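You operate a simulated robot arm through the tools that you are given. There is no shell and no other tool. Be economical: measure what you need, move in short steps, check, and stop when the job is done.

Carry out the task below with a simulated robot arm. There is one attempt and no reset: what you move stays moved.

JOB
Zero the cycles, set 2 to go and let the pump run them down.
Fine: green selector on before the pump selector goes to run; watch it stop, with 2 on the cycle display; leave the other controls.
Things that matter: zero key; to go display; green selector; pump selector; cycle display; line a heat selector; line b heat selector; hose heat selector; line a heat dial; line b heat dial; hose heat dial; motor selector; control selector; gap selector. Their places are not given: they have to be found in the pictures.

Only the result counts: the job must be done as asked and must still hold three seconds after the hand-in. Knocking over, shifting, dropping, spilling or breaking anything else fails it.

ROBOT AND FRAMES
A 6-joint arm with a two-finger parallel gripper, fixed in place. Base frame: the origin is at the foot of the arm, x ahead of it, y to its left, z up. Readings come in m, degrees, newtons and seconds.
With the tool pointing down near the work surface it reaches from about 0.48 to 0.88 m from the base axis. Its first joint turns from -115.0 to 115.0 degrees. Payload 4.2 kg.
The TCP is the grasp point between the finger pads, 0.023 m short of the fingertips. In the tool frame z runs along the fingers and y along their closing line. The gripper opens to 0.094 m. The fingers are 0.038 m wide and 0.01 m thick; the gripper's body (0.054 by 0.096 m) begins 0.039 m behind the TCP.
Orientation is that of the tool frame in the base frame, as a unit quaternion [w, x, y, z]. With the fingers straight down and closing along the base's y, the tool's x points along the base's -x, its y along +y and its z along -z.

CONTROLS
- The arm moves only by the tool arm_command. Its argument "rows" is a list of rows, each a list of 7 numbers: the turn, a rotation vector about the tool's x, y, z in units of 120 degrees (1.0 is 120 degrees), then the shift along the tool's x, y, z in units of 500 mm (1.0 is 500 mm), then the closure, from 0 (fully open) to 1 (shut). In form: [[ax, ay, az, dx, dy, dz, hand], ...]. A call has 1 to 20 rows; each row is the pose to reach, as a shift and turn from the pose commanded when the call began, along the tool's axes at that moment. A call with a number of a shift or a turn outside -1 to 1 is refused whole. Rows are played at 5 a second. More than 0.05 m and 8.6 degrees between two rows, or a gripper value outside its range, and nothing of the call is played. Where a pose cannot be reached the arm comes as near as it can. A force on the tool above 90 N (or 10 N above the force at the start of the call, whichever is more), or a blocked arm, ends the call early, and 0.2 s more pass. Each finger travels about 0.108 m/s and halts on what it meets, pressing with about 26 N; the grip force reading is that of the motor and also rises with nothing between the fingers. The clock runs only during rows and for 0.2 s after the last one: add rows that repeat a pose to give the fingers time. The reply holds the time, the measured pose of the TCP, the force on the tool along the base axes, the opening and the grip force, in the units named above and with some noise.
- Cameras (640 x 400 px; columns grow to the right, rows downward): "scene" is fixed at [0.0522, 0.6497, 1.6553]; the picture's right is [-0.68, -0.73, 0.00], its down [-0.28, 0.26, -0.92] and it looks along [0.68, -0.63, -0.38] (base axes); focal length 362 px, centre (320, 200). "wrist" rides on the gripper at [0.086, 0.016, -0.075] in the tool frame; the picture's right is [-0.18, 0.98, 0.00], its down [-0.58, -0.11, -0.81] and it looks along [-0.79, -0.15, 0.59] (tool axes); focal length 243 px, centre (320, 200).
- grab_frame(camera): a new picture of that camera. No time passes.
- raise_lower(by): slides the trunk up (or, below 0, down) by that many m; the arm rides with it, the base frame stays. It gives what a move gives, with no picture.
- probe_pixels(camera, pixels): for up to 12 pixels [column, row] of the newest picture of that camera ("zoom" is the newest enlarged one), the place [x, y, z] in the base frame of the surface seen there, good to about 0.002 m. No time passes.
- zoom(camera, box): a new picture of the part [left, top, right, bottom] of that camera's present view, enlarged. No time passes.
- close_job(): hands the job in; it is judged then, once.

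Go step by step. Measure first, check grasps and placings, and put right what went wrong. The budget is 80 turns and 54 pictures, counting those below and the enlarged ones. Unless the task says otherwise, let go and move clear before handing in, and close with one line.

The tools are called as a command line: name --pt "numbers of a row" for each row, then --argument value for the rest, lists and objects as JSON in quotes. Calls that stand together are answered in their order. arm_command: Moves the arm, as the interface text tells. Its arguments: {"type":"object","properties":{"rows":{"type":"array","items":{"type":"array","items":{"type":"number"}}}},"required":["rows"]} The other tools are called the same way: raise_lower (by) slides the trunk up or down; grab_frame (camera) takes a picture; probe_pixels (camera, pixels) gives the place of the surface under pixels of a picture; zoom (camera, box) takes an enlarged picture of a part of a camera's view; close_job () hands the job in.

At the start:

```text
clock: 0.0
tcp_pos: [0.4087, 0.1865, 1.505]
orientation: [0.0, 0.0, 1.0, 0.0]
ft_force: [0.3, 0.1, 0.2]
gripper_width: 0.0943
gripper_force: 0.1
trunk travel left (down, up): [-0.9, 0.09]
```

scene: 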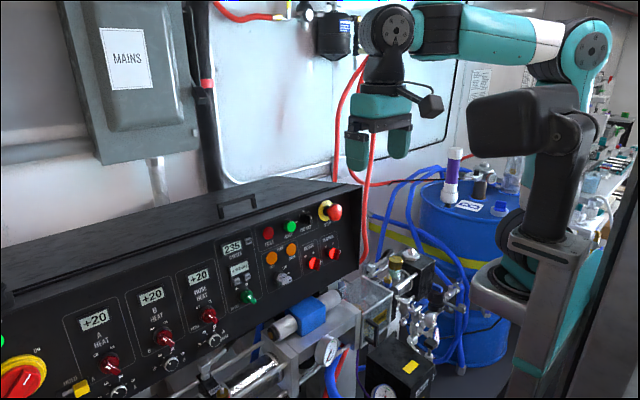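
wrist: 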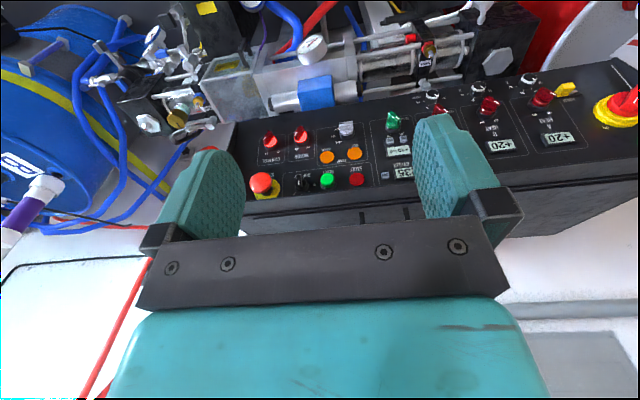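

The panel is in scene columns 0-360, rows 180-400; I zoom on the right part and the left part to read the labels.

zoom --camera "scene" --box '[200, 190, 360, 320]'

zoom --camera "wrist" --box '[230, 60, 640, 220]'

```text
3.08 times, centred on (280, 255) of scene
```

zoom: 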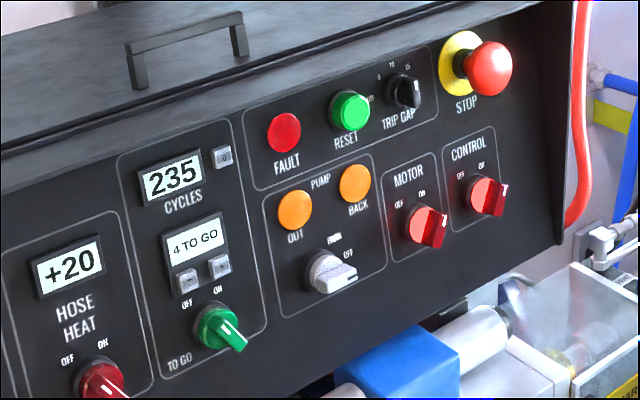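

```text
1.56 times, centred on (435, 140) of wrist
```

zoom: 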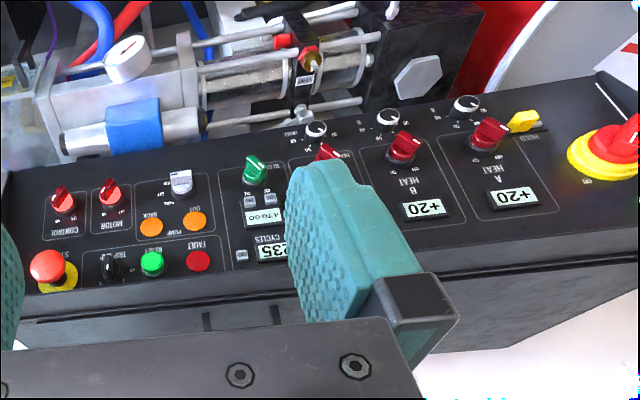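

The right part reads clearly; I zoom further on the counter block and pump selector.

zoom --camera "scene" --box '[225, 225, 305, 310]'

zoom --camera "scene" --box '[60, 260, 240, 400]'

```text
4.71 times, centred on (265, 268) of scene
```

zoom: 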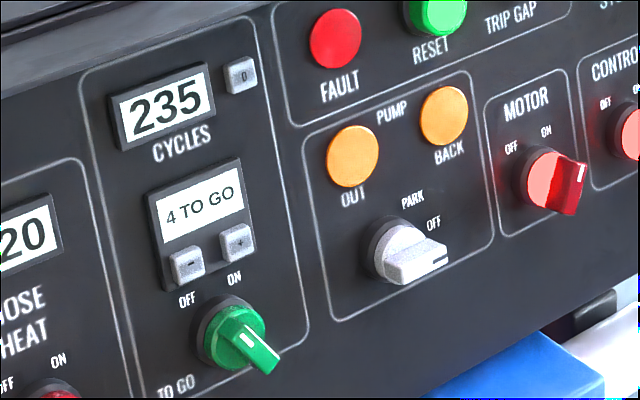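

```text
2.86 times, centred on (150, 330) of scene
```

zoom: 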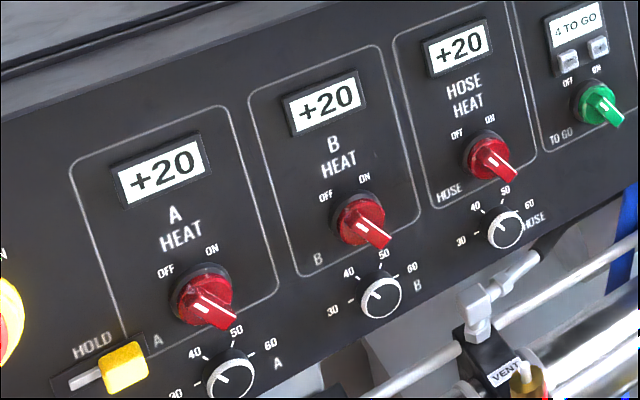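

The green selector's mark points to OFF, pump's mark to OFF, motor/control ON. I take the counter zoom again to probe it precisely.

zoom --camera "scene" --box '[225, 225, 305, 310]'

probe_pixels --camera "zoom" --pixels '[[242, 75], [187, 264], [240, 242], [265, 355], [246, 340], [205, 345], [440, 262], [398, 270], [420, 245], [150, 290], [290, 30], [460, 320]]'

```text
4.71 times, centred on (265, 268) of scene
```

zoom: 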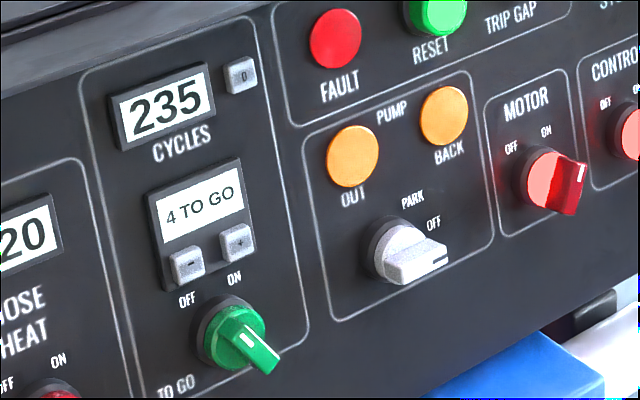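

```text
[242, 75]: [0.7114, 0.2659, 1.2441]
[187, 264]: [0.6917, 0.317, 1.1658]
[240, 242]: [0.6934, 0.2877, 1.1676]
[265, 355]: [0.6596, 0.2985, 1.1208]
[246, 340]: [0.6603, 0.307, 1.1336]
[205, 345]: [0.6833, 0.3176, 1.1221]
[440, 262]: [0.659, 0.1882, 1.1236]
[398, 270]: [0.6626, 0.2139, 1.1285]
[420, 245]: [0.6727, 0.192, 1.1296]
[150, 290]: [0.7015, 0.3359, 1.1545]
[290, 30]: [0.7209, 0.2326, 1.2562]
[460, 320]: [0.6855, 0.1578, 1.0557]
```

Panel plane is about x = 0.70 at z = 1.155, tilted ~10.5° (facing -x and slightly up). I turn the tool to face the panel square-on, in place, high above.

arm_command --pt "0 -0.06625 0 0 0 0 0" --pt "0 -0.1325 0 0 0 0 0" --pt "0 -0.19875 0 0 0 0 0" --pt "0 -0.265 0 0 0 0 0" --pt "0 -0.33125 0 0 0 0 0" --pt "0 -0.3975 0 0 0 0 0.3" --pt "0 -0.46375 0 0 0 0 0.5" --pt "0 -0.53 0 0 0 0 0.7" --pt "0 -0.59625 0 0 0 0 1" --pt "0 -0.6625 0 0 0 0 1" --pt "0 -0.6625 0 0 0 0 1"

grab_frame --camera "scene"

zoom --camera "wrist" --box '[0, 0, 640, 400]'

```text
clock: 1.6
tcp_pos: [0.4176, 0.2006, 1.5636]
orientation: [0.441, 0.068, 0.889, 0.102]
ft_force: [0.9, 1.0, 0.3]
gripper_width: 0.0281
gripper_force: 0.1
out of reach, approached as far as the arm can: row 1, 8
trunk travel left (down, up): [-0.9, 0.09]
stopped in row 8: the arm was blocked; the commanded pose is now the measured one
```

```text
46 pictures are left
```

scene: 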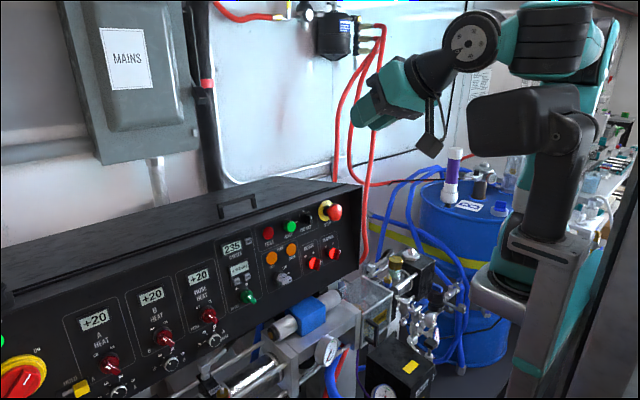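

```text
1.00 times, centred on (320, 200) of wrist
```

zoom: 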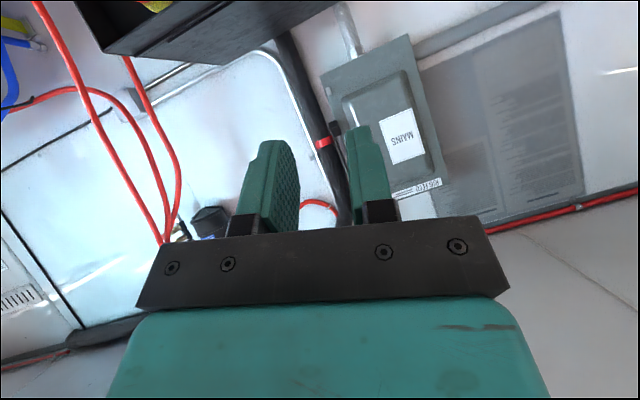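

The tool came to 54° of pitch, then the elbow fold blocked it. I move forward while finishing the turn.

arm_command --pt "0 0 0 -0.0116 0.0162 0.0556 1" --pt "0 0 0 -0.0232 0.0324 0.1112 1" --pt "0 0 0 -0.0348 0.0486 0.1668 1" --pt "0 0 0 -0.058 0.081 0.278 1" --pt "0.0067 -0.0443 -0.0227 -0.058 0.081 0.278 1" --pt "0.0134 -0.0887 -0.0454 -0.058 0.081 0.278 1" --pt "0.0201 -0.133 -0.0681 -0.058 0.081 0.278 1" --pt "0.0268 -0.1774 -0.0908 -0.058 0.081 0.278 1" --pt "0.0335 -0.2217 -0.1135 -0.058 0.081 0.278 1" --pt "0.0335 -0.2217 -0.1135 -0.058 0.081 0.278 1"

grab_frame --camera "scene"

```text
refused: row 4 steps farther than a row can; nothing moved
```

```text
44 pictures are left
```

scene: 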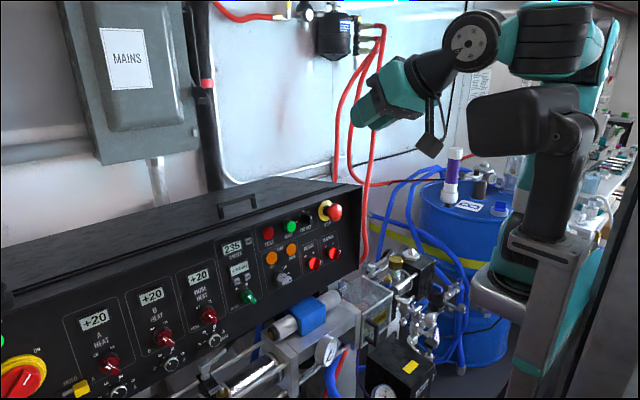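

My step sizes were uneven; I resend with smaller, even steps.

arm_command --pt "0 0 0 -0.0145 0.02 0.07 1" --pt "0 0 0 -0.029 0.04 0.14 1" --pt "0 0 0 -0.0435 0.06 0.21 1" --pt "0 0 0 -0.058 0.081 0.278 1" --pt "0.0067 -0.0443 -0.0227 -0.058 0.081 0.278 1" --pt "0.0134 -0.0887 -0.0454 -0.058 0.081 0.278 1" --pt "0.0201 -0.133 -0.0681 -0.058 0.081 0.278 1" --pt "0.0268 -0.1774 -0.0908 -0.058 0.081 0.278 1" --pt "0.0335 -0.2217 -0.1135 -0.058 0.081 0.278 1" --pt "0.0335 -0.2217 -0.1135 -0.058 0.081 0.278 1"

grab_frame --camera "scene"

```text
clock: 3.8
tcp_pos: [0.5565, 0.2355, 1.5237]
orientation: [0.642, 0.019, 0.767, 0.0]
ft_force: [0.4, -0.5, 0.1]
gripper_width: 0.0
gripper_force: 25.7
trunk travel left (down, up): [-0.9, 0.09]
```

```text
43 pictures are left
```

scene: 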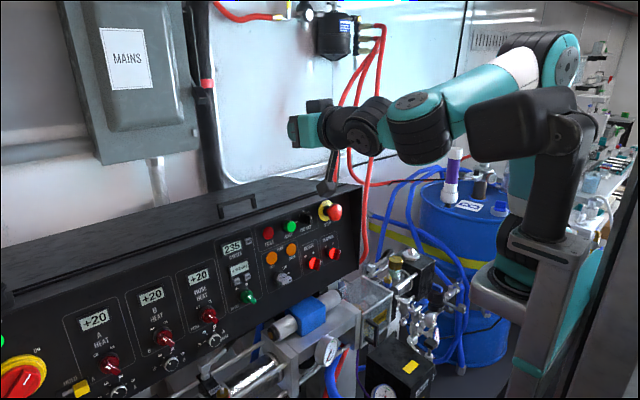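

Tool now faces the panel with fingers shut. I probe the obstacles below the panel before lowering the trunk.

probe_pixels --camera "scene" --pixels '[[312, 312], [282, 326], [345, 290], [328, 350], [250, 375], [395, 262], [300, 350], [200, 385], [237, 205], [395, 310], [90, 380], [332, 185]]'

grab_frame --camera "wrist"

```text
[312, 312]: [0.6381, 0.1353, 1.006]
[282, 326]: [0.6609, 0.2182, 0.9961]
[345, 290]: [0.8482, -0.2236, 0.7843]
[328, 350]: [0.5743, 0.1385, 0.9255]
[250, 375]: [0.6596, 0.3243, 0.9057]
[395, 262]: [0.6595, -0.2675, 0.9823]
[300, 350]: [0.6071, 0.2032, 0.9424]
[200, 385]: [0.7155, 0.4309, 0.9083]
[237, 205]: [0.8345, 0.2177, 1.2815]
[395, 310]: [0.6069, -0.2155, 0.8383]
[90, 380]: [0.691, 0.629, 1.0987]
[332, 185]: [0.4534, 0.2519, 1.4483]
```

```text
42 pictures are left
```

wrist: 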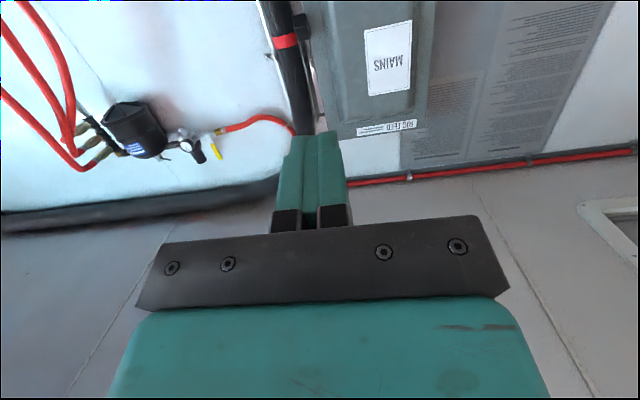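

Obstacles below the panel stay under z≈1.01, so the way is clear. I roll the tool 90° so the finger stack is thin vertically and the camera sits to the left.

arm_command --pt "0 0 0.0682 0 0 0 1" --pt "0 0 0.1364 0 0 0 1" --pt "0 0 0.2045 0 0 0 1" --pt "0 0 0.2727 0 0 0 1" --pt "0 0 0.3409 0 0 0 1" --pt "0 0 0.409 0 0 0 1" --pt "0 0 0.4773 0 0 0 1" --pt "0 0 0.5455 0 0 0 1" --pt "0 0 0.6136 0 0 0 1" --pt "0 0 0.6818 0 0 0 1" --pt "0 0 0.75 0 0 0 1" --pt "0 0 0.75 0 0 0 1"

raise_lower --by -0.24

grab_frame --camera "scene"

grab_frame --camera "wrist"

```text
clock: 6.4
tcp_pos: [0.5538, 0.2392, 1.5209]
orientation: [0.453, 0.553, 0.531, 0.454]
ft_force: [0.6, 0.7, -0.4]
gripper_width: 0.0
gripper_force: 26.3
trunk travel left (down, up): [-0.9, 0.09]
```

```text
clock: 8.9
tcp_pos: [0.5532, 0.2424, 1.2781]
orientation: [0.454, 0.55, 0.535, 0.452]
ft_force: [0.2, 0.5, 0.3]
gripper_width: 0.0
gripper_force: 26.0
trunk travel left (down, up): [-0.66, 0.33]
```

```text
41 pictures are left
```

scene: 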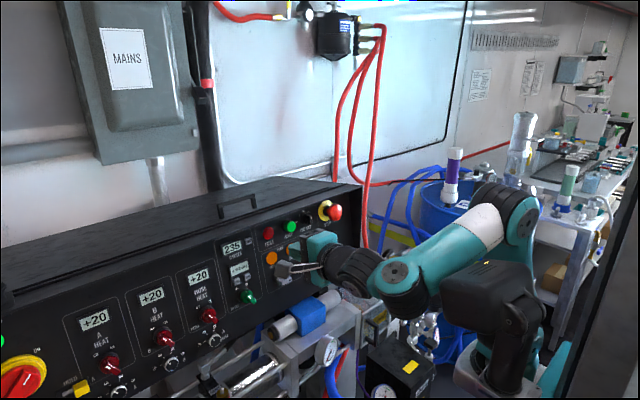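

```text
40 pictures are left
```

wrist: 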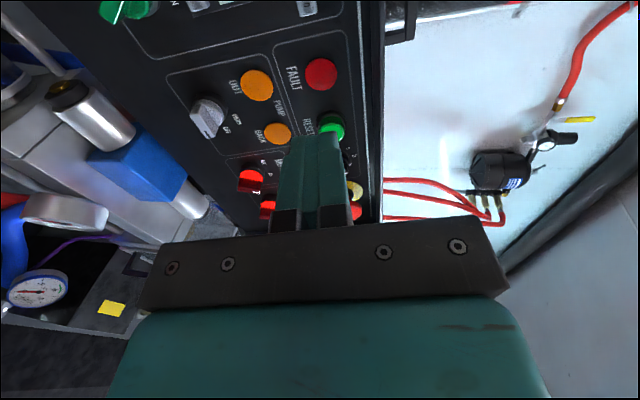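

The tool is square to the panel (tool x = left, y = up, z = into the panel). I check the pump selector's legend from here.

zoom --camera "wrist" --box '[165, 60, 305, 150]'

```text
4.44 times, centred on (235, 105) of wrist
```

zoom: 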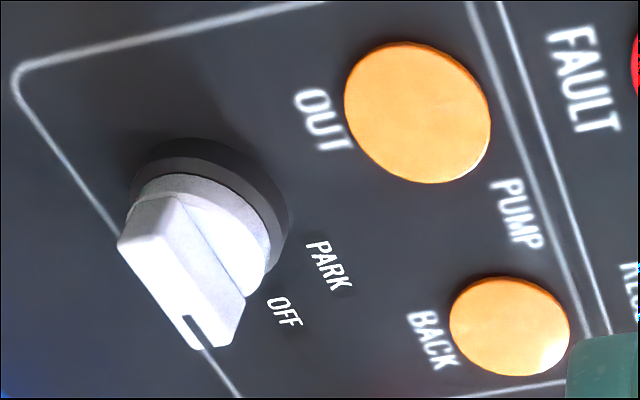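

The pump bar lies horizontal with its mark on the right; I probe the labels to settle which detent that is.

probe_pixels --camera "zoom" --pixels '[[330, 265], [285, 312], [190, 325], [150, 235], [215, 330], [175, 145], [287, 235], [60, 150], [315, 125], [245, 210], [235, 330], [130, 170]]'

zoom --camera "scene" --box '[260, 240, 320, 300]'

```text
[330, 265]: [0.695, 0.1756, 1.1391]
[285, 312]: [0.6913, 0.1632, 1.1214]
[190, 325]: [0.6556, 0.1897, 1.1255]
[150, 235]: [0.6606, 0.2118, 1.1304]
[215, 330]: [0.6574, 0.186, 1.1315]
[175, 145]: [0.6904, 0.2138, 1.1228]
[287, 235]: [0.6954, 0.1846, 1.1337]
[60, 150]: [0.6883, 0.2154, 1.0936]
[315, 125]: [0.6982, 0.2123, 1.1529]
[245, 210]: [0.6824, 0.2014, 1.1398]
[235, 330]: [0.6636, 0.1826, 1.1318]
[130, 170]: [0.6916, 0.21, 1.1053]
```

```text
6.67 times, centred on (290, 270) of scene
```

zoom: 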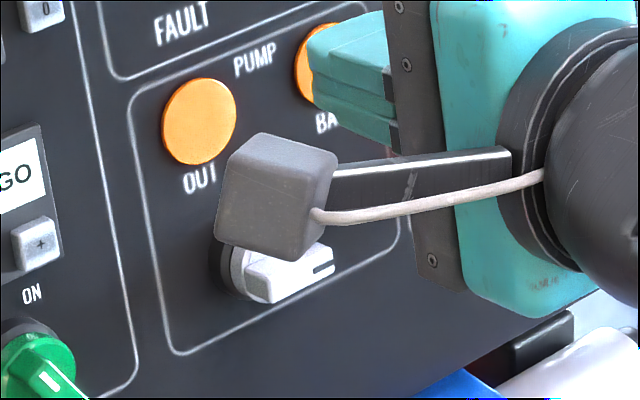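

OFF lies directly right (90°), PARK at 45°; RUN is still hidden. First the zero key: I go to a standoff 20 mm in front of it.

arm_command --pt "0 0 0 0.0117 -0.0033 0.079 1" --pt "0 0 0 0.0233 -0.0067 0.158 1" --pt "0 0 0 0.035 -0.01 0.237 1" --pt "0 0 0 0.035 -0.01 0.237 1"

grab_frame --camera "wrist"

zoom --camera "scene" --box '[220, 220, 300, 270]'

```text
clock: 9.9
tcp_pos: [0.6621, 0.2703, 1.2457]
orientation: [0.452, 0.542, 0.546, 0.452]
ft_force: [-0.3, -0.1, -0.4]
gripper_width: 0.0002
gripper_force: 26.2
trunk travel left (down, up): [-0.66, 0.33]
```

```text
37 pictures are left
```

wrist: 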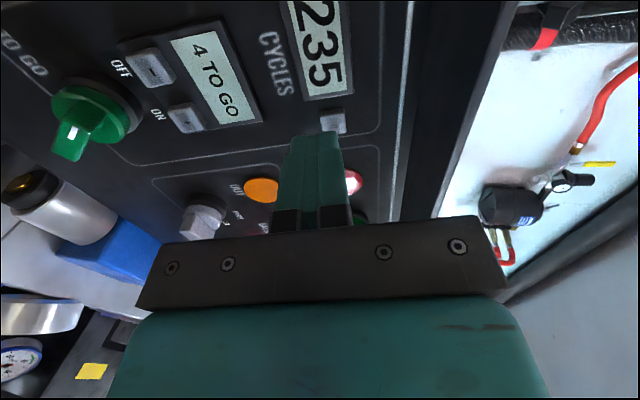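

```text
8.00 times, centred on (260, 245) of scene
```

zoom: 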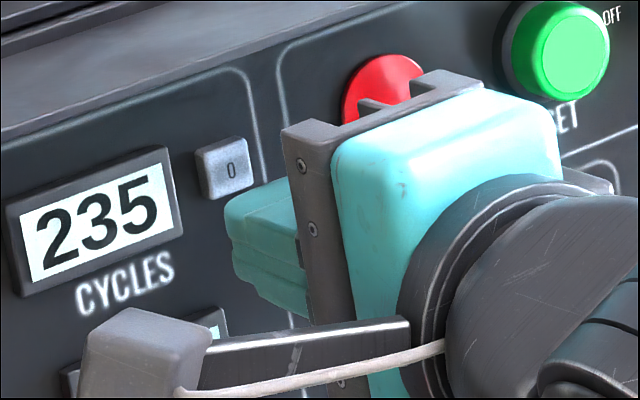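

The tip is 12 mm too far left and ~6 mm low of the "0" key (zoom 230,170). I shift sideways/up and check.

arm_command --pt "0 0 0 -0.012 0.006 0 1" --pt "0 0 0 -0.024 0.0128 0.01 1" --pt "0 0 0 -0.024 0.0128 0.02 1" --pt "0 0 0 -0.024 0.0128 0.02 1"

zoom --camera "wrist" --box '[240, 60, 400, 180]'

zoom --camera "scene" --box '[220, 220, 300, 270]'

```text
clock: 10.9
tcp_pos: [0.6728, 0.2566, 1.2511]
orientation: [0.452, 0.543, 0.544, 0.453]
ft_force: [-0.1, -0.2, 0.4]
gripper_width: 0.0
gripper_force: 25.3
trunk travel left (down, up): [-0.66, 0.33]
```

```text
3.33 times, centred on (320, 120) of wrist
```

zoom: 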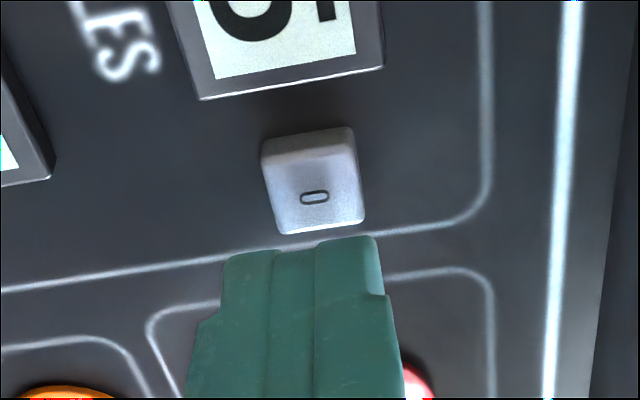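

```text
8.00 times, centred on (260, 245) of scene
```

zoom: 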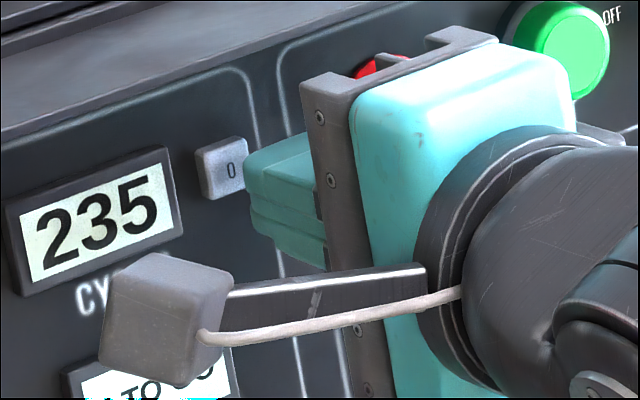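

Finger is lined up with the key, 16 mm short. I press in small steps (4 mm further left) and retreat.

arm_command --pt "0 0 0 0.008 0 0.012 1" --pt "0 0 0 0.008 0 0.024 1" --pt "0 0 0 0.008 0 0.032 1" --pt "0 0 0 0.008 0 0.038 1" --pt "0 0 0 0.008 0 0.042 1" --pt "0 0 0 0.008 0 0.042 1"

zoom --camera "scene" --box '[220, 220, 300, 270]'

```text
clock: 12.3
tcp_pos: [0.6918, 0.2604, 1.246]
orientation: [0.453, 0.542, 0.544, 0.453]
ft_force: [-5.8, 1.0, 2.1]
gripper_width: 0.0002
gripper_force: 25.9
trunk travel left (down, up): [-0.66, 0.33]
```

```text
8.00 times, centred on (260, 245) of scene
```

zoom: 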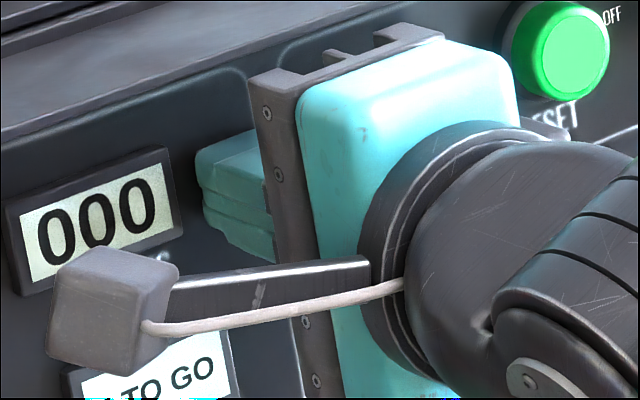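

The cycle display reads 000. I retreat and go to a standoff at the minus key, biased left to stay off plus.

arm_command --pt "0 0 0 0 0 -0.04 1" --pt "0 0 0 0 0 -0.08 1" --pt "0 0 0 0.043 -0.053 -0.07 1" --pt "0 0 0 0.086 -0.106 -0.06 1" --pt "0 0 0 0.13 -0.158 -0.051 1" --pt "0 0 0 0.13 -0.158 -0.051 1"

zoom --camera "wrist" --box '[200, 40, 400, 180]'

zoom --camera "scene" --box '[200, 230, 296, 290]'

```text
clock: 13.7
tcp_pos: [0.6525, 0.3271, 1.1732]
orientation: [0.453, 0.542, 0.545, 0.453]
ft_force: [0.2, 0.1, 0.7]
gripper_width: 0.0001
gripper_force: 26.1
trunk travel left (down, up): [-0.66, 0.33]
```

```text
2.86 times, centred on (300, 110) of wrist
```

zoom: 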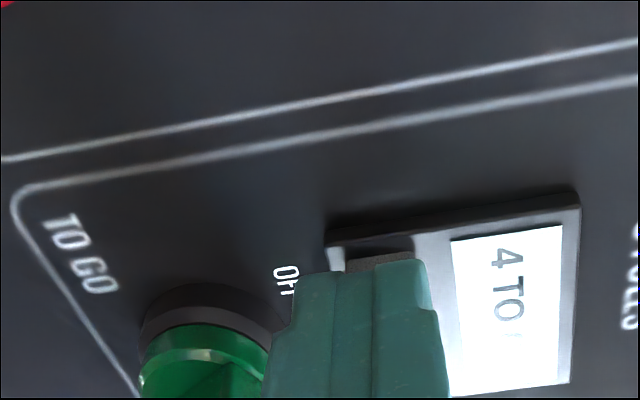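

```text
6.67 times, centred on (248, 260) of scene
```

zoom: 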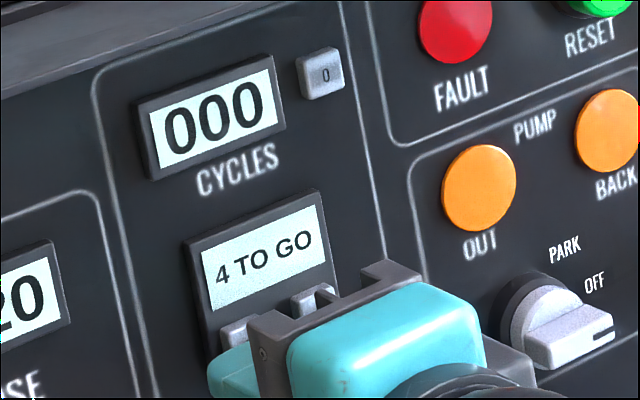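

Aligned on minus, clear of plus. I press about 3 mm quickly and come back.

arm_command --pt "0 0 0 -0.002 0 0.016 1" --pt "0 0 0 -0.002 0 0.03 1" --pt "0 0 0 -0.002 0 0.041 1" --pt "0 0 0 -0.002 0 0.02 1" --pt "0 0 0 -0.002 0 0.0 1" --pt "0 0 0 -0.002 0 0.0 1"

zoom --camera "scene" --box '[200, 230, 296, 290]'

```text
clock: 15.1
tcp_pos: [0.6542, 0.3252, 1.1741]
orientation: [0.453, 0.543, 0.544, 0.451]
ft_force: [-0.1, 0.4, -0.3]
gripper_width: 0.0001
gripper_force: 26.0
trunk travel left (down, up): [-0.66, 0.33]
```

```text
6.67 times, centred on (248, 260) of scene
```

zoom: 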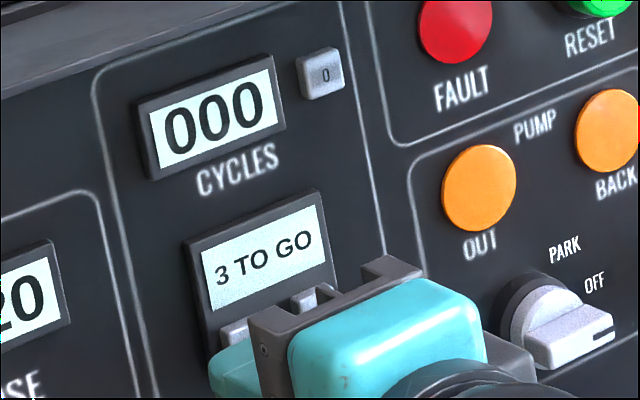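

Display went to 3 TO GO; same press once more.

arm_command --pt "0 0 0 0 0 0.016 1" --pt "0 0 0 0 0 0.03 1" --pt "0 0 0 0 0 0.041 1" --pt "0 0 0 0 0 0.02 1" --pt "0 0 0 0 0 0.0 1" --pt "0 0 0 0 0 0.0 1"

zoom --camera "scene" --box '[200, 230, 296, 290]'

```text
clock: 16.5
tcp_pos: [0.6537, 0.3256, 1.1745]
orientation: [0.452, 0.543, 0.545, 0.452]
ft_force: [0.0, -0.1, -0.8]
gripper_width: 0.0004
gripper_force: 26.1
trunk travel left (down, up): [-0.66, 0.33]
```

```text
6.67 times, centred on (248, 260) of scene
```

zoom: 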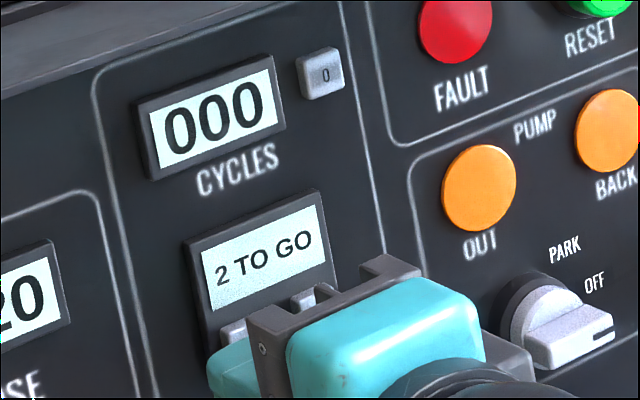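

2 TO GO is set. I back off 60 mm and roll the tool toward the green bar's angle with a moderate opening.

arm_command --pt "0 0 0 0 0 -0.06 1" --pt "0 0 0 0 0 -0.12 1" --pt "0 0 0.068 0 0 -0.12 0.9" --pt "0 0 0.136 0 0 -0.12 0.8" --pt "0 0 0.204 0 0 -0.12 0.7" --pt "0 0 0.272 0 0 -0.12 0.6" --pt "0 0 0.34 0 0 -0.12 0.57" --pt "0 0 0.408 0 0 -0.12 0.57" --pt "0 0 0.408 0 0 -0.12 0.57"

grab_frame --camera "wrist"

zoom --camera "scene" --box '[220, 250, 300, 310]'

```text
clock: 18.5
tcp_pos: [0.5954, 0.3261, 1.1849]
orientation: [0.224, 0.719, 0.27, 0.599]
ft_force: [0.2, -0.4, -0.3]
gripper_width: 0.0405
gripper_force: 0.1
trunk travel left (down, up): [-0.66, 0.33]
```

```text
28 pictures are left
```

wrist: 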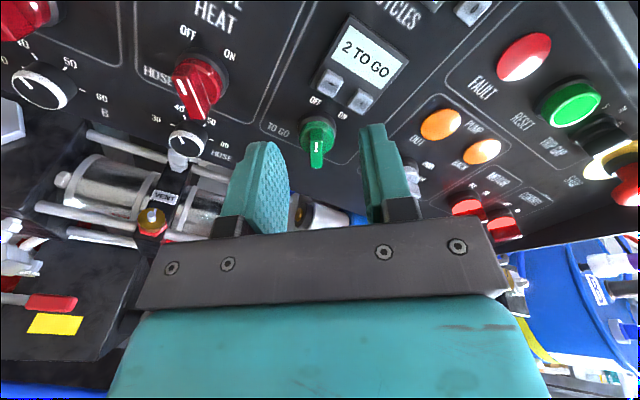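

```text
6.67 times, centred on (260, 280) of scene
```

zoom: 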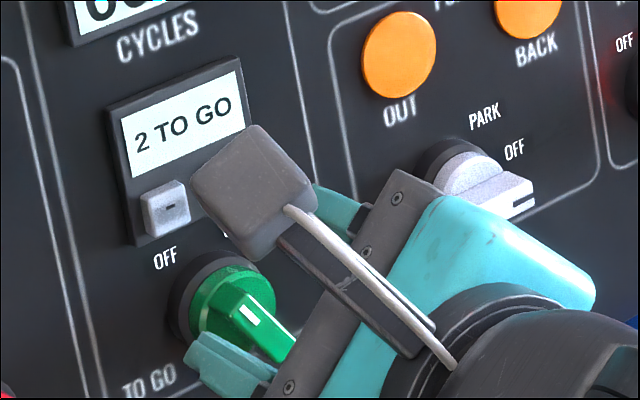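

The green bar (wrist 316,140) looks aligned between the fingers. I enlarge it and probe.

zoom --camera "wrist" --box '[260, 80, 380, 190]'

probe_pixels --camera "wrist" --pixels '[[317, 148], [316, 160], [314, 135], [310, 122], [322, 122], [305, 130], [333, 130], [316, 101], [329, 115]]'

```text
3.64 times, centred on (320, 135) of wrist
```

zoom: 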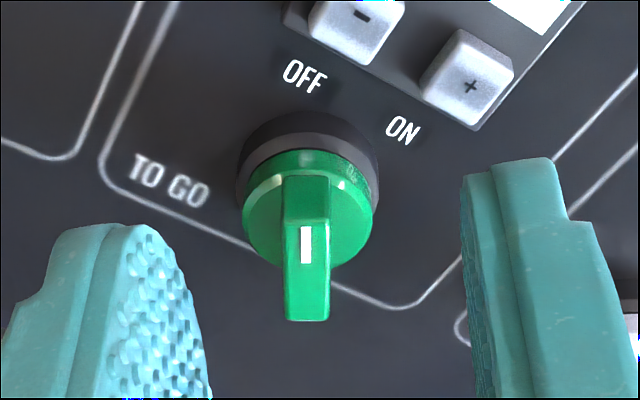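

```text
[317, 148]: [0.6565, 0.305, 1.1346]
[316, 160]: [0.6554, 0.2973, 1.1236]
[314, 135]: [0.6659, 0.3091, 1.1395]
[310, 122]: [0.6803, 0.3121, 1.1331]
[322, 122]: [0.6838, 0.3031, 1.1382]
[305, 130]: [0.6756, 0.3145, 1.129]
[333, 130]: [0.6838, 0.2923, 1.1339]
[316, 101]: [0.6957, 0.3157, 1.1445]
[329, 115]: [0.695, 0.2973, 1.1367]
```

Bar face centre ≈ (0.657, 0.303, 1.1305), bar tilted 35° left. I approach to straddle it, staying off the disc.

arm_command --pt "0 0 0.016 -0.047 -0.0102 0 0.57" --pt "0 0 0.033 -0.094 -0.0204 0 0.57" --pt "0 0 0.033 -0.094 -0.0204 0.045 0.57" --pt "0 0 0.033 -0.094 -0.0204 0.09 0.57" --pt "0 0 0.033 -0.094 -0.0204 0.13 0.57" --pt "0 0 0.033 -0.094 -0.0204 0.13 0.57"

zoom --camera "wrist" --box '[220, 60, 420, 220]'

```text
clock: 19.9
tcp_pos: [0.6714, 0.3254, 1.1619]
orientation: [0.205, 0.728, 0.247, 0.606]
ft_force: [-13.5, -3.1, -0.5]
gripper_width: 0.0408
gripper_force: 0.4
out of reach, approached as far as the arm can: row 1, 2, 3, 4, 5, 6
trunk travel left (down, up): [-0.66, 0.33]
```

```text
2.50 times, centred on (320, 140) of wrist
```

zoom: 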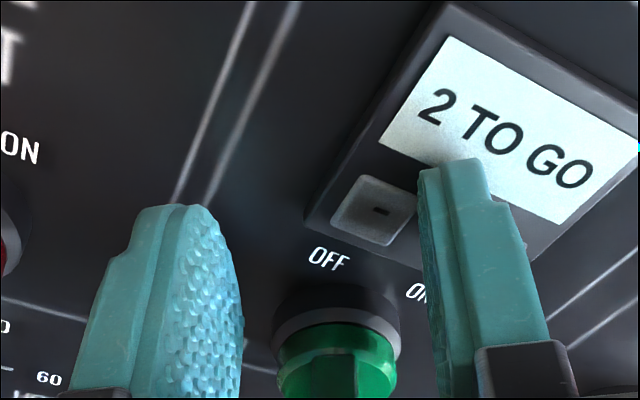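

The arm ran out of reach and the right finger rests near the plus key, though the display still reads 2. I pull straight back at once.

arm_command --pt "0 0 0 0.06 0 -0.08 0.57" --pt "0 0 -0.016 0.094 0.0204 -0.13 0.57" --pt "0 0 -0.033 0.094 0.0204 -0.13 0.57"

zoom --camera "scene" --box '[200, 220, 320, 310]'

```text
clock: 20.7
tcp_pos: [0.6158, 0.3441, 1.2162]
orientation: [0.224, 0.719, 0.272, 0.599]
ft_force: [0.1, -0.3, 0.5]
gripper_width: 0.0403
gripper_force: 0.0
trunk travel left (down, up): [-0.66, 0.33]
```

```text
4.44 times, centred on (260, 265) of scene
```

zoom: 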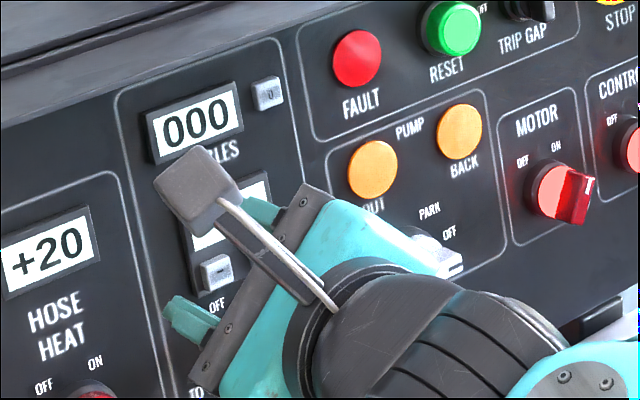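

Clear now. I back off more and lower the trunk so the arm has reach room.

arm_command --pt "0 0 0 0 0 -0.05 0.57" --pt "0 0 0 0 0 -0.09 0.57" --pt "0 0 0 0 0 -0.09 0.57"

raise_lower --by -0.1

grab_frame --camera "wrist"

```text
clock: 21.5
tcp_pos: [0.575, 0.3388, 1.2288]
orientation: [0.226, 0.722, 0.264, 0.599]
ft_force: [0.2, -0.2, 0.1]
gripper_width: 0.0402
gripper_force: 0.1
trunk travel left (down, up): [-0.66, 0.33]
```

```text
clock: 22.9
tcp_pos: [0.5777, 0.3391, 1.1281]
orientation: [0.226, 0.721, 0.265, 0.599]
ft_force: [0.0, 0.4, 0.8]
gripper_width: 0.0407
gripper_force: 0.0
trunk travel left (down, up): [-0.56, 0.43]
```

```text
23 pictures are left
```

wrist: 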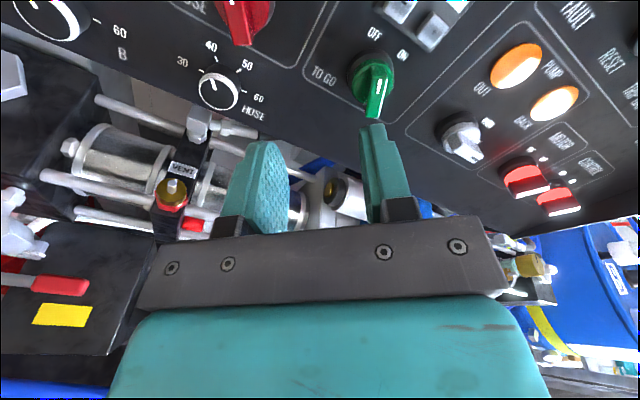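

Green knob at wrist (373,80) is right of the fingers now. I move to an on-axis standoff 15 mm short and read the pose.

arm_command --pt "0 0 0 -0.01 0.038 0.038 0.57" --pt "0 0 0 -0.021 0.0762 0.0758 0.57" --pt "0 0 0 -0.021 0.0762 0.0758 0.57"

```text
clock: 23.6
tcp_pos: [0.6114, 0.3106, 1.1352]
orientation: [0.224, 0.719, 0.271, 0.599]
ft_force: [-0.3, -0.5, -0.1]
gripper_width: 0.0403
gripper_force: 0.0
trunk travel left (down, up): [-0.56, 0.43]
```

Within reach now. Small lateral fix, then halfway in, then check.

arm_command --pt "0 0 0.03 -0.004 0.0164 0 0.57" --pt "0 0 0.03 -0.004 0.0164 0.02 0.57" --pt "0 0 0.03 -0.004 0.0164 0.04 0.57" --pt "0 0 0.03 -0.004 0.0164 0.04 0.57"

zoom --camera "wrist" --box '[220, 60, 420, 220]'

```text
clock: 24.6
tcp_pos: [0.6313, 0.3019, 1.1364]
orientation: [0.205, 0.727, 0.248, 0.606]
ft_force: [0.0, -0.3, 0.0]
gripper_width: 0.0403
gripper_force: 0.0
trunk travel left (down, up): [-0.56, 0.43]
```

```text
2.50 times, centred on (320, 140) of wrist
```

zoom: 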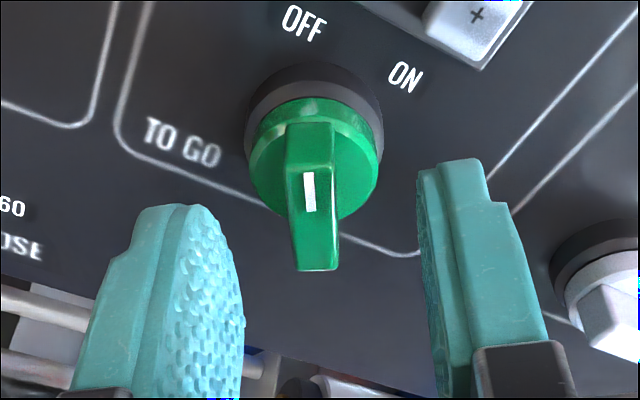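

Bar sits centred between the fingers. I advance 20 mm and close.

arm_command --pt "0 0 0 0 0 0.02 0.57" --pt "0 0 0 0 0 0.04 0.57" --pt "0 0 0 0 0 0.04 0.75" --pt "0 0 0 0 0 0.04 0.9" --pt "0 0 0 0 0 0.04 1" --pt "0 0 0 0 0 0.04 1"

```text
clock: 26.1
tcp_pos: [0.6512, 0.302, 1.1308]
orientation: [0.204, 0.728, 0.251, 0.605]
ft_force: [-7.5, 7.9, -12.0]
gripper_width: 0.0303
gripper_force: 44.7
trunk travel left (down, up): [-0.56, 0.43]
```

Width 0.030 means the tips bit on the round body rather than the bar. I open, back off 7 mm and close again.

arm_command --pt "0 0 0 0 0 0 0.57" --pt "0 0 0 0 0 -0.014 0.57" --pt "0 0 0 0 0 -0.014 0.7" --pt "0 0 0 0 0 -0.014 0.85" --pt "0 0 0 0 0 -0.014 1" --pt "0 0 0 0 0 -0.014 1" --pt "0 0 0 0 0 -0.014 1"

zoom --camera "wrist" --box '[220, 60, 420, 220]'

```text
clock: 27.6
tcp_pos: [0.6464, 0.303, 1.1312]
orientation: [0.205, 0.728, 0.25, 0.605]
ft_force: [-5.2, 8.2, -15.8]
gripper_width: 0.0139
gripper_force: 45.0
trunk travel left (down, up): [-0.56, 0.43]
```

```text
2.50 times, centred on (320, 140) of wrist
```

zoom: 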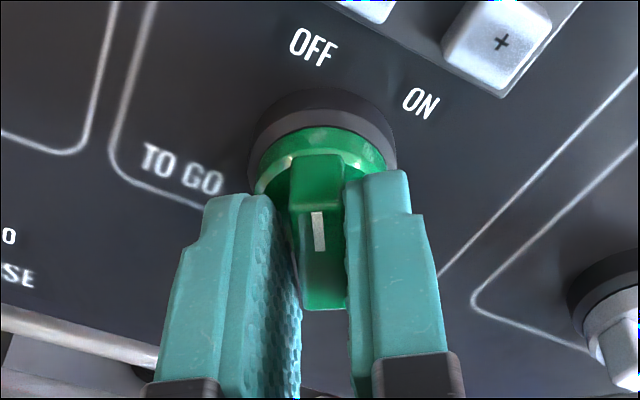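

Good grip on the bar (14 mm). I turn it clockwise toward ON in small steps.

arm_command --pt "0 0 0.06 0 0 -0.014 1" --pt "0 0 0.12 0 0 -0.014 1" --pt "0 0 0.18 0 0 -0.014 1" --pt "0 0 0.24 0 0 -0.014 1" --pt "0 0 0.3 0 0 -0.014 1" --pt "0 0 0.36 0 0 -0.014 1" --pt "0 0 0.42 0 0 -0.014 1" --pt "0 0 0.48 0 0 -0.014 1" --pt "0 0 0.54 0 0 -0.014 1" --pt "0 0 0.54 0 0 -0.014 1"

zoom --camera "wrist" --box '[220, 60, 420, 220]'

```text
clock: 29.9
tcp_pos: [0.6552, 0.3632, 1.2151]
orientation: [-0.104, 0.77, -0.146, 0.612]
ft_force: [0.7, 0.2, 0.2]
gripper_width: 0.0
gripper_force: 42.5
out of reach, approached as far as the arm can: row 1, 2, 3, 4, 5, 6, 7, 8, 9, 10
trunk travel left (down, up): [-0.56, 0.43]
```

```text
2.50 times, centred on (320, 140) of wrist
```

zoom: 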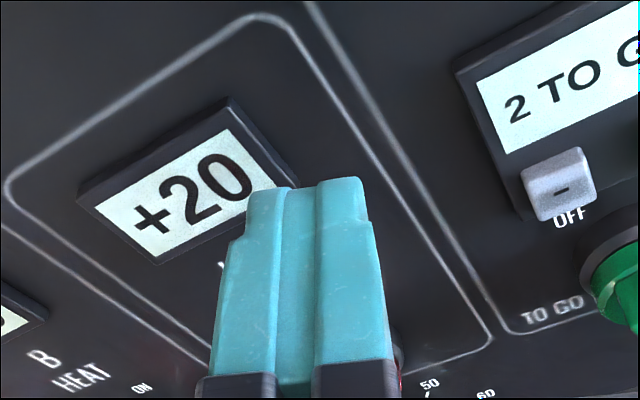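

The arm hit a wrist limit and slipped off up-left without touching anything (force ~0). I pull back and unroll towards the camera-down posture, where the turn range is free.

arm_command --pt "0 0 0 0 0 -0.08 1" --pt "0 0 0 0 0 -0.16 1" --pt "0 0 -0.068 0 0 -0.18 1" --pt "0 0 -0.136 0 0 -0.18 1" --pt "0 0 -0.204 0 0 -0.18 1" --pt "0 0 -0.272 0 0 -0.18 1" --pt "0 0 -0.34 0 0 -0.18 1" --pt "0 0 -0.408 0 0 -0.18 1" --pt "0 0 -0.476 0 0 -0.18 1" --pt "0 0 -0.544 0 0 -0.18 1" --pt "0 0 -0.612 0 0 -0.18 1" --pt "0 0 -0.68 0 0 -0.18 1" --pt "0 0 -0.748 0 0 -0.18 1" --pt "0 0 -0.816 0 0 -0.18 1" --pt "0 0 -0.884 0 0 -0.18 1" --pt "0 0 -0.925 0 0 -0.18 1" --pt "0 0 -0.925 0 0 -0.18 1"

zoom --camera "scene" --box '[140, 220, 300, 320]'

```text
clock: 33.5
tcp_pos: [0.569, 0.3603, 1.2313]
orientation: [0.45, 0.557, 0.551, 0.429]
ft_force: [0.3, -0.5, -0.6]
gripper_width: 0.0
gripper_force: 41.7
out of reach, approached as far as the arm can: row 1, 2, 3, 4
trunk travel left (down, up): [-0.56, 0.43]
```

```text
4.00 times, centred on (220, 270) of scene
```

zoom: 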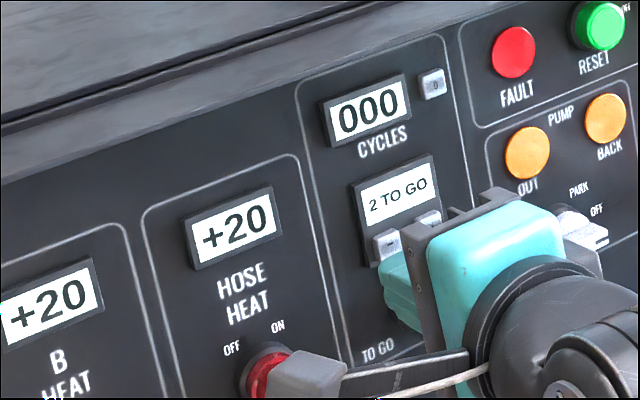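

Display still 2 TO GO and heat selectors unchanged. I roll 120° the other way, away from the panel.

arm_command --pt "0 0 -0.067 0 0 0 1" --pt "0 0 -0.134 0 0 0 1" --pt "0 0 -0.2 0 0 0 1" --pt "0 0 -0.267 0 0 0 1" --pt "0 0 -0.334 0 0 0 1" --pt "0 0 -0.4 0 0 0 1" --pt "0 0 -0.467 0 0 0 1" --pt "0 0 -0.534 0 0 0 0.9" --pt "0 0 -0.6 0 0 0 0.8" --pt "0 0 -0.667 0 0 0 0.7" --pt "0 0 -0.734 0 0 0 0.57" --pt "0 0 -0.8 0 0 0 0.57" --pt "0 0 -0.867 0 0 0 0.57" --pt "0 0 -0.934 0 0 0 0.57" --pt "0 0 -1.0 0 0 0 0.57" --pt "0 0 -1.0 0 0 0 0.57"

```text
clock: 36.9
tcp_pos: [0.5716, 0.36, 1.2319]
orientation: [0.596, -0.196, 0.758, -0.175]
ft_force: [0.3, -0.4, 0.0]
gripper_width: 0.0404
gripper_force: 0.2
trunk travel left (down, up): [-0.56, 0.43]
```

Now tool x points down-right along the bar. I move to a standoff 30 mm in front of the green bar.

arm_command --pt "0 0 -0.01 0.049 -0.003 0.026 0.57" --pt "0 0 -0.02 0.098 -0.006 0.052 0.57" --pt "0 0 -0.033 0.148 -0.01 0.079 0.57" --pt "0 0 -0.033 0.197 -0.013 0.105 0.57" --pt "0 0 -0.033 0.197 -0.013 0.105 0.57"

grab_frame --camera "wrist"

```text
clock: 38.0
tcp_pos: [0.5934, 0.3093, 1.1429]
orientation: [0.592, -0.226, 0.75, -0.19]
ft_force: [0.4, -0.3, -0.1]
gripper_width: 0.0407
gripper_force: 0.1
trunk travel left (down, up): [-0.56, 0.43]
```

```text
18 pictures are left
```

wrist: 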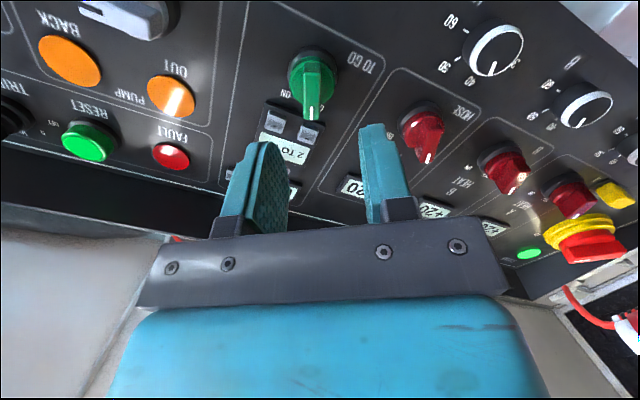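

Bar is aligned with the finger gap. I approach to the previously good grip depth and close.

arm_command --pt "0 0 0 0.005 -0.0094 0.02 0.57" --pt "0 0 0 0.005 -0.0094 0.05 0.57" --pt "0 0 0 0.005 -0.0094 0.08 0.57" --pt "0 0 0 0.005 -0.0094 0.109 0.57" --pt "0 0 0 0.005 -0.0094 0.109 0.57"

zoom --camera "wrist" --box '[220, 60, 420, 220]'

```text
clock: 39.2
tcp_pos: [0.6487, 0.3025, 1.1304]
orientation: [0.592, -0.226, 0.75, -0.19]
ft_force: [0.3, -0.4, 1.0]
gripper_width: 0.0404
gripper_force: 0.1
trunk travel left (down, up): [-0.56, 0.43]
```

```text
2.50 times, centred on (320, 140) of wrist
```

zoom: 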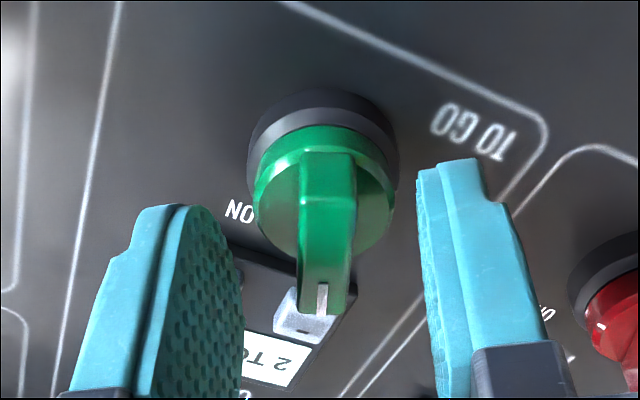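

Aligned. I close 3 mm shallower and turn the first 28°.

arm_command --pt "0 0 0 0 0 -0.006 0.57" --pt "0 0 0 0 0 -0.006 0.75" --pt "0 0 0 0 0 -0.006 0.9" --pt "0 0 0 0 0 -0.006 1" --pt "0 0 0 0 0 -0.006 1" --pt "0 0 0.06 0 0 -0.006 1" --pt "0 0 0.12 0 0 -0.006 1" --pt "0 0 0.18 0 0 -0.006 1" --pt "0 0 0.24 0 0 -0.006 1" --pt "0 0 0.24 0 0 -0.006 1"

```text
clock: 41.5
tcp_pos: [0.6464, 0.3035, 1.1298]
orientation: [0.62, -0.033, 0.783, -0.035]
ft_force: [2.0, 8.8, -2.7]
gripper_width: 0.011
gripper_force: 45.1
trunk travel left (down, up): [-0.56, 0.43]
```

The bar follows (now about vertical, grip 11 mm). I turn the remaining ~42°.

arm_command --pt "0 0 0.06 0 0 0 1" --pt "0 0 0.12 0 0 0 1" --pt "0 0 0.18 0 0 0 1" --pt "0 0 0.24 0 0 0 1" --pt "0 0 0.3 0 0 0 1" --pt "0 0 0.35 0 0 0 1" --pt "0 0 0.35 0 0 0 1"

zoom --camera "wrist" --box '[220, 60, 420, 220]'

```text
clock: 43.0
tcp_pos: [0.646, 0.3019, 1.1323]
orientation: [0.592, 0.25, 0.743, 0.188]
ft_force: [-7.7, 1.9, -7.7]
gripper_width: 0.0135
gripper_force: 45.0
trunk travel left (down, up): [-0.56, 0.43]
```

```text
2.50 times, centred on (320, 140) of wrist
```

zoom: 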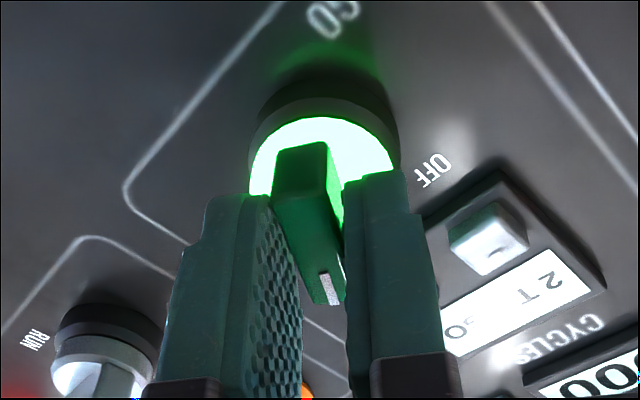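

The green lamp is lit with the mark at ON, and RUN is visible at the pump knob's lower right (135°). I let go, back off 80 mm and roll towards the pump bar's horizontal.

arm_command --pt "0 0 0 0 0 0 0.57" --pt "0 0 0 0 0 0 0.57" --pt "0 0 0 0 0 -0.08 0.57" --pt "0 0 0 0 0 -0.16 0.57" --pt "0 0 -0.067 0 0 -0.16 0.57" --pt "0 0 -0.134 0 0 -0.16 0.57" --pt "0 0 -0.2 0 0 -0.16 0.57" --pt "0 0 -0.267 0 0 -0.16 0.57" --pt "0 0 -0.334 0 0 -0.16 0.57" --pt "0 0 -0.4 0 0 -0.16 0.57" --pt "0 0 -0.467 0 0 -0.16 0.57" --pt "0 0 -0.534 0 0 -0.16 0.57" --pt "0 0 -0.6 0 0 -0.16 0.57" --pt "0 0 -0.667 0 0 -0.16 0.57" --pt "0 0 -0.734 0 0 -0.16 0.57" --pt "0 0 -0.8 0 0 -0.16 0.57" --pt "0 0 -0.867 0 0 -0.16 0.57" --pt "0 0 -0.934 0 0 -0.16 0.57" --pt "0 0 -1.0 0 0 -0.16 0.57" --pt "0 0 -1.0 0 0 -0.16 0.57"

grab_frame --camera "wrist"

zoom --camera "scene" --box '[200, 220, 320, 310]'

```text
clock: 47.2
tcp_pos: [0.571, 0.2995, 1.1508]
orientation: [0.457, -0.516, 0.59, -0.421]
ft_force: [-0.1, 0.2, -0.3]
gripper_width: 0.0406
gripper_force: 0.0
trunk travel left (down, up): [-0.56, 0.43]
```

```text
15 pictures are left
```

wrist: 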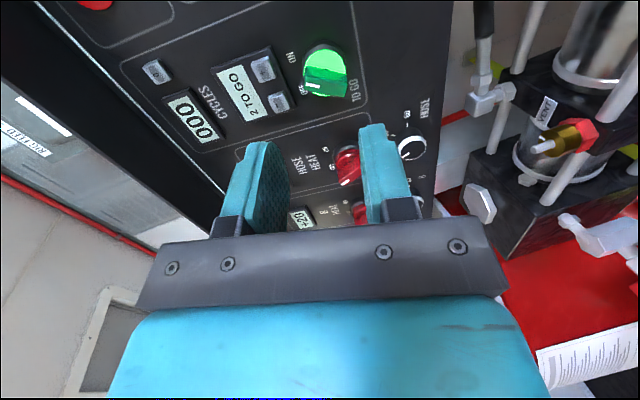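

```text
4.44 times, centred on (260, 265) of scene
```

zoom: 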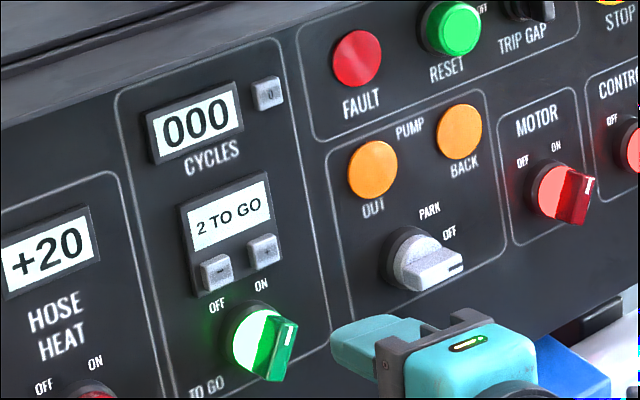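

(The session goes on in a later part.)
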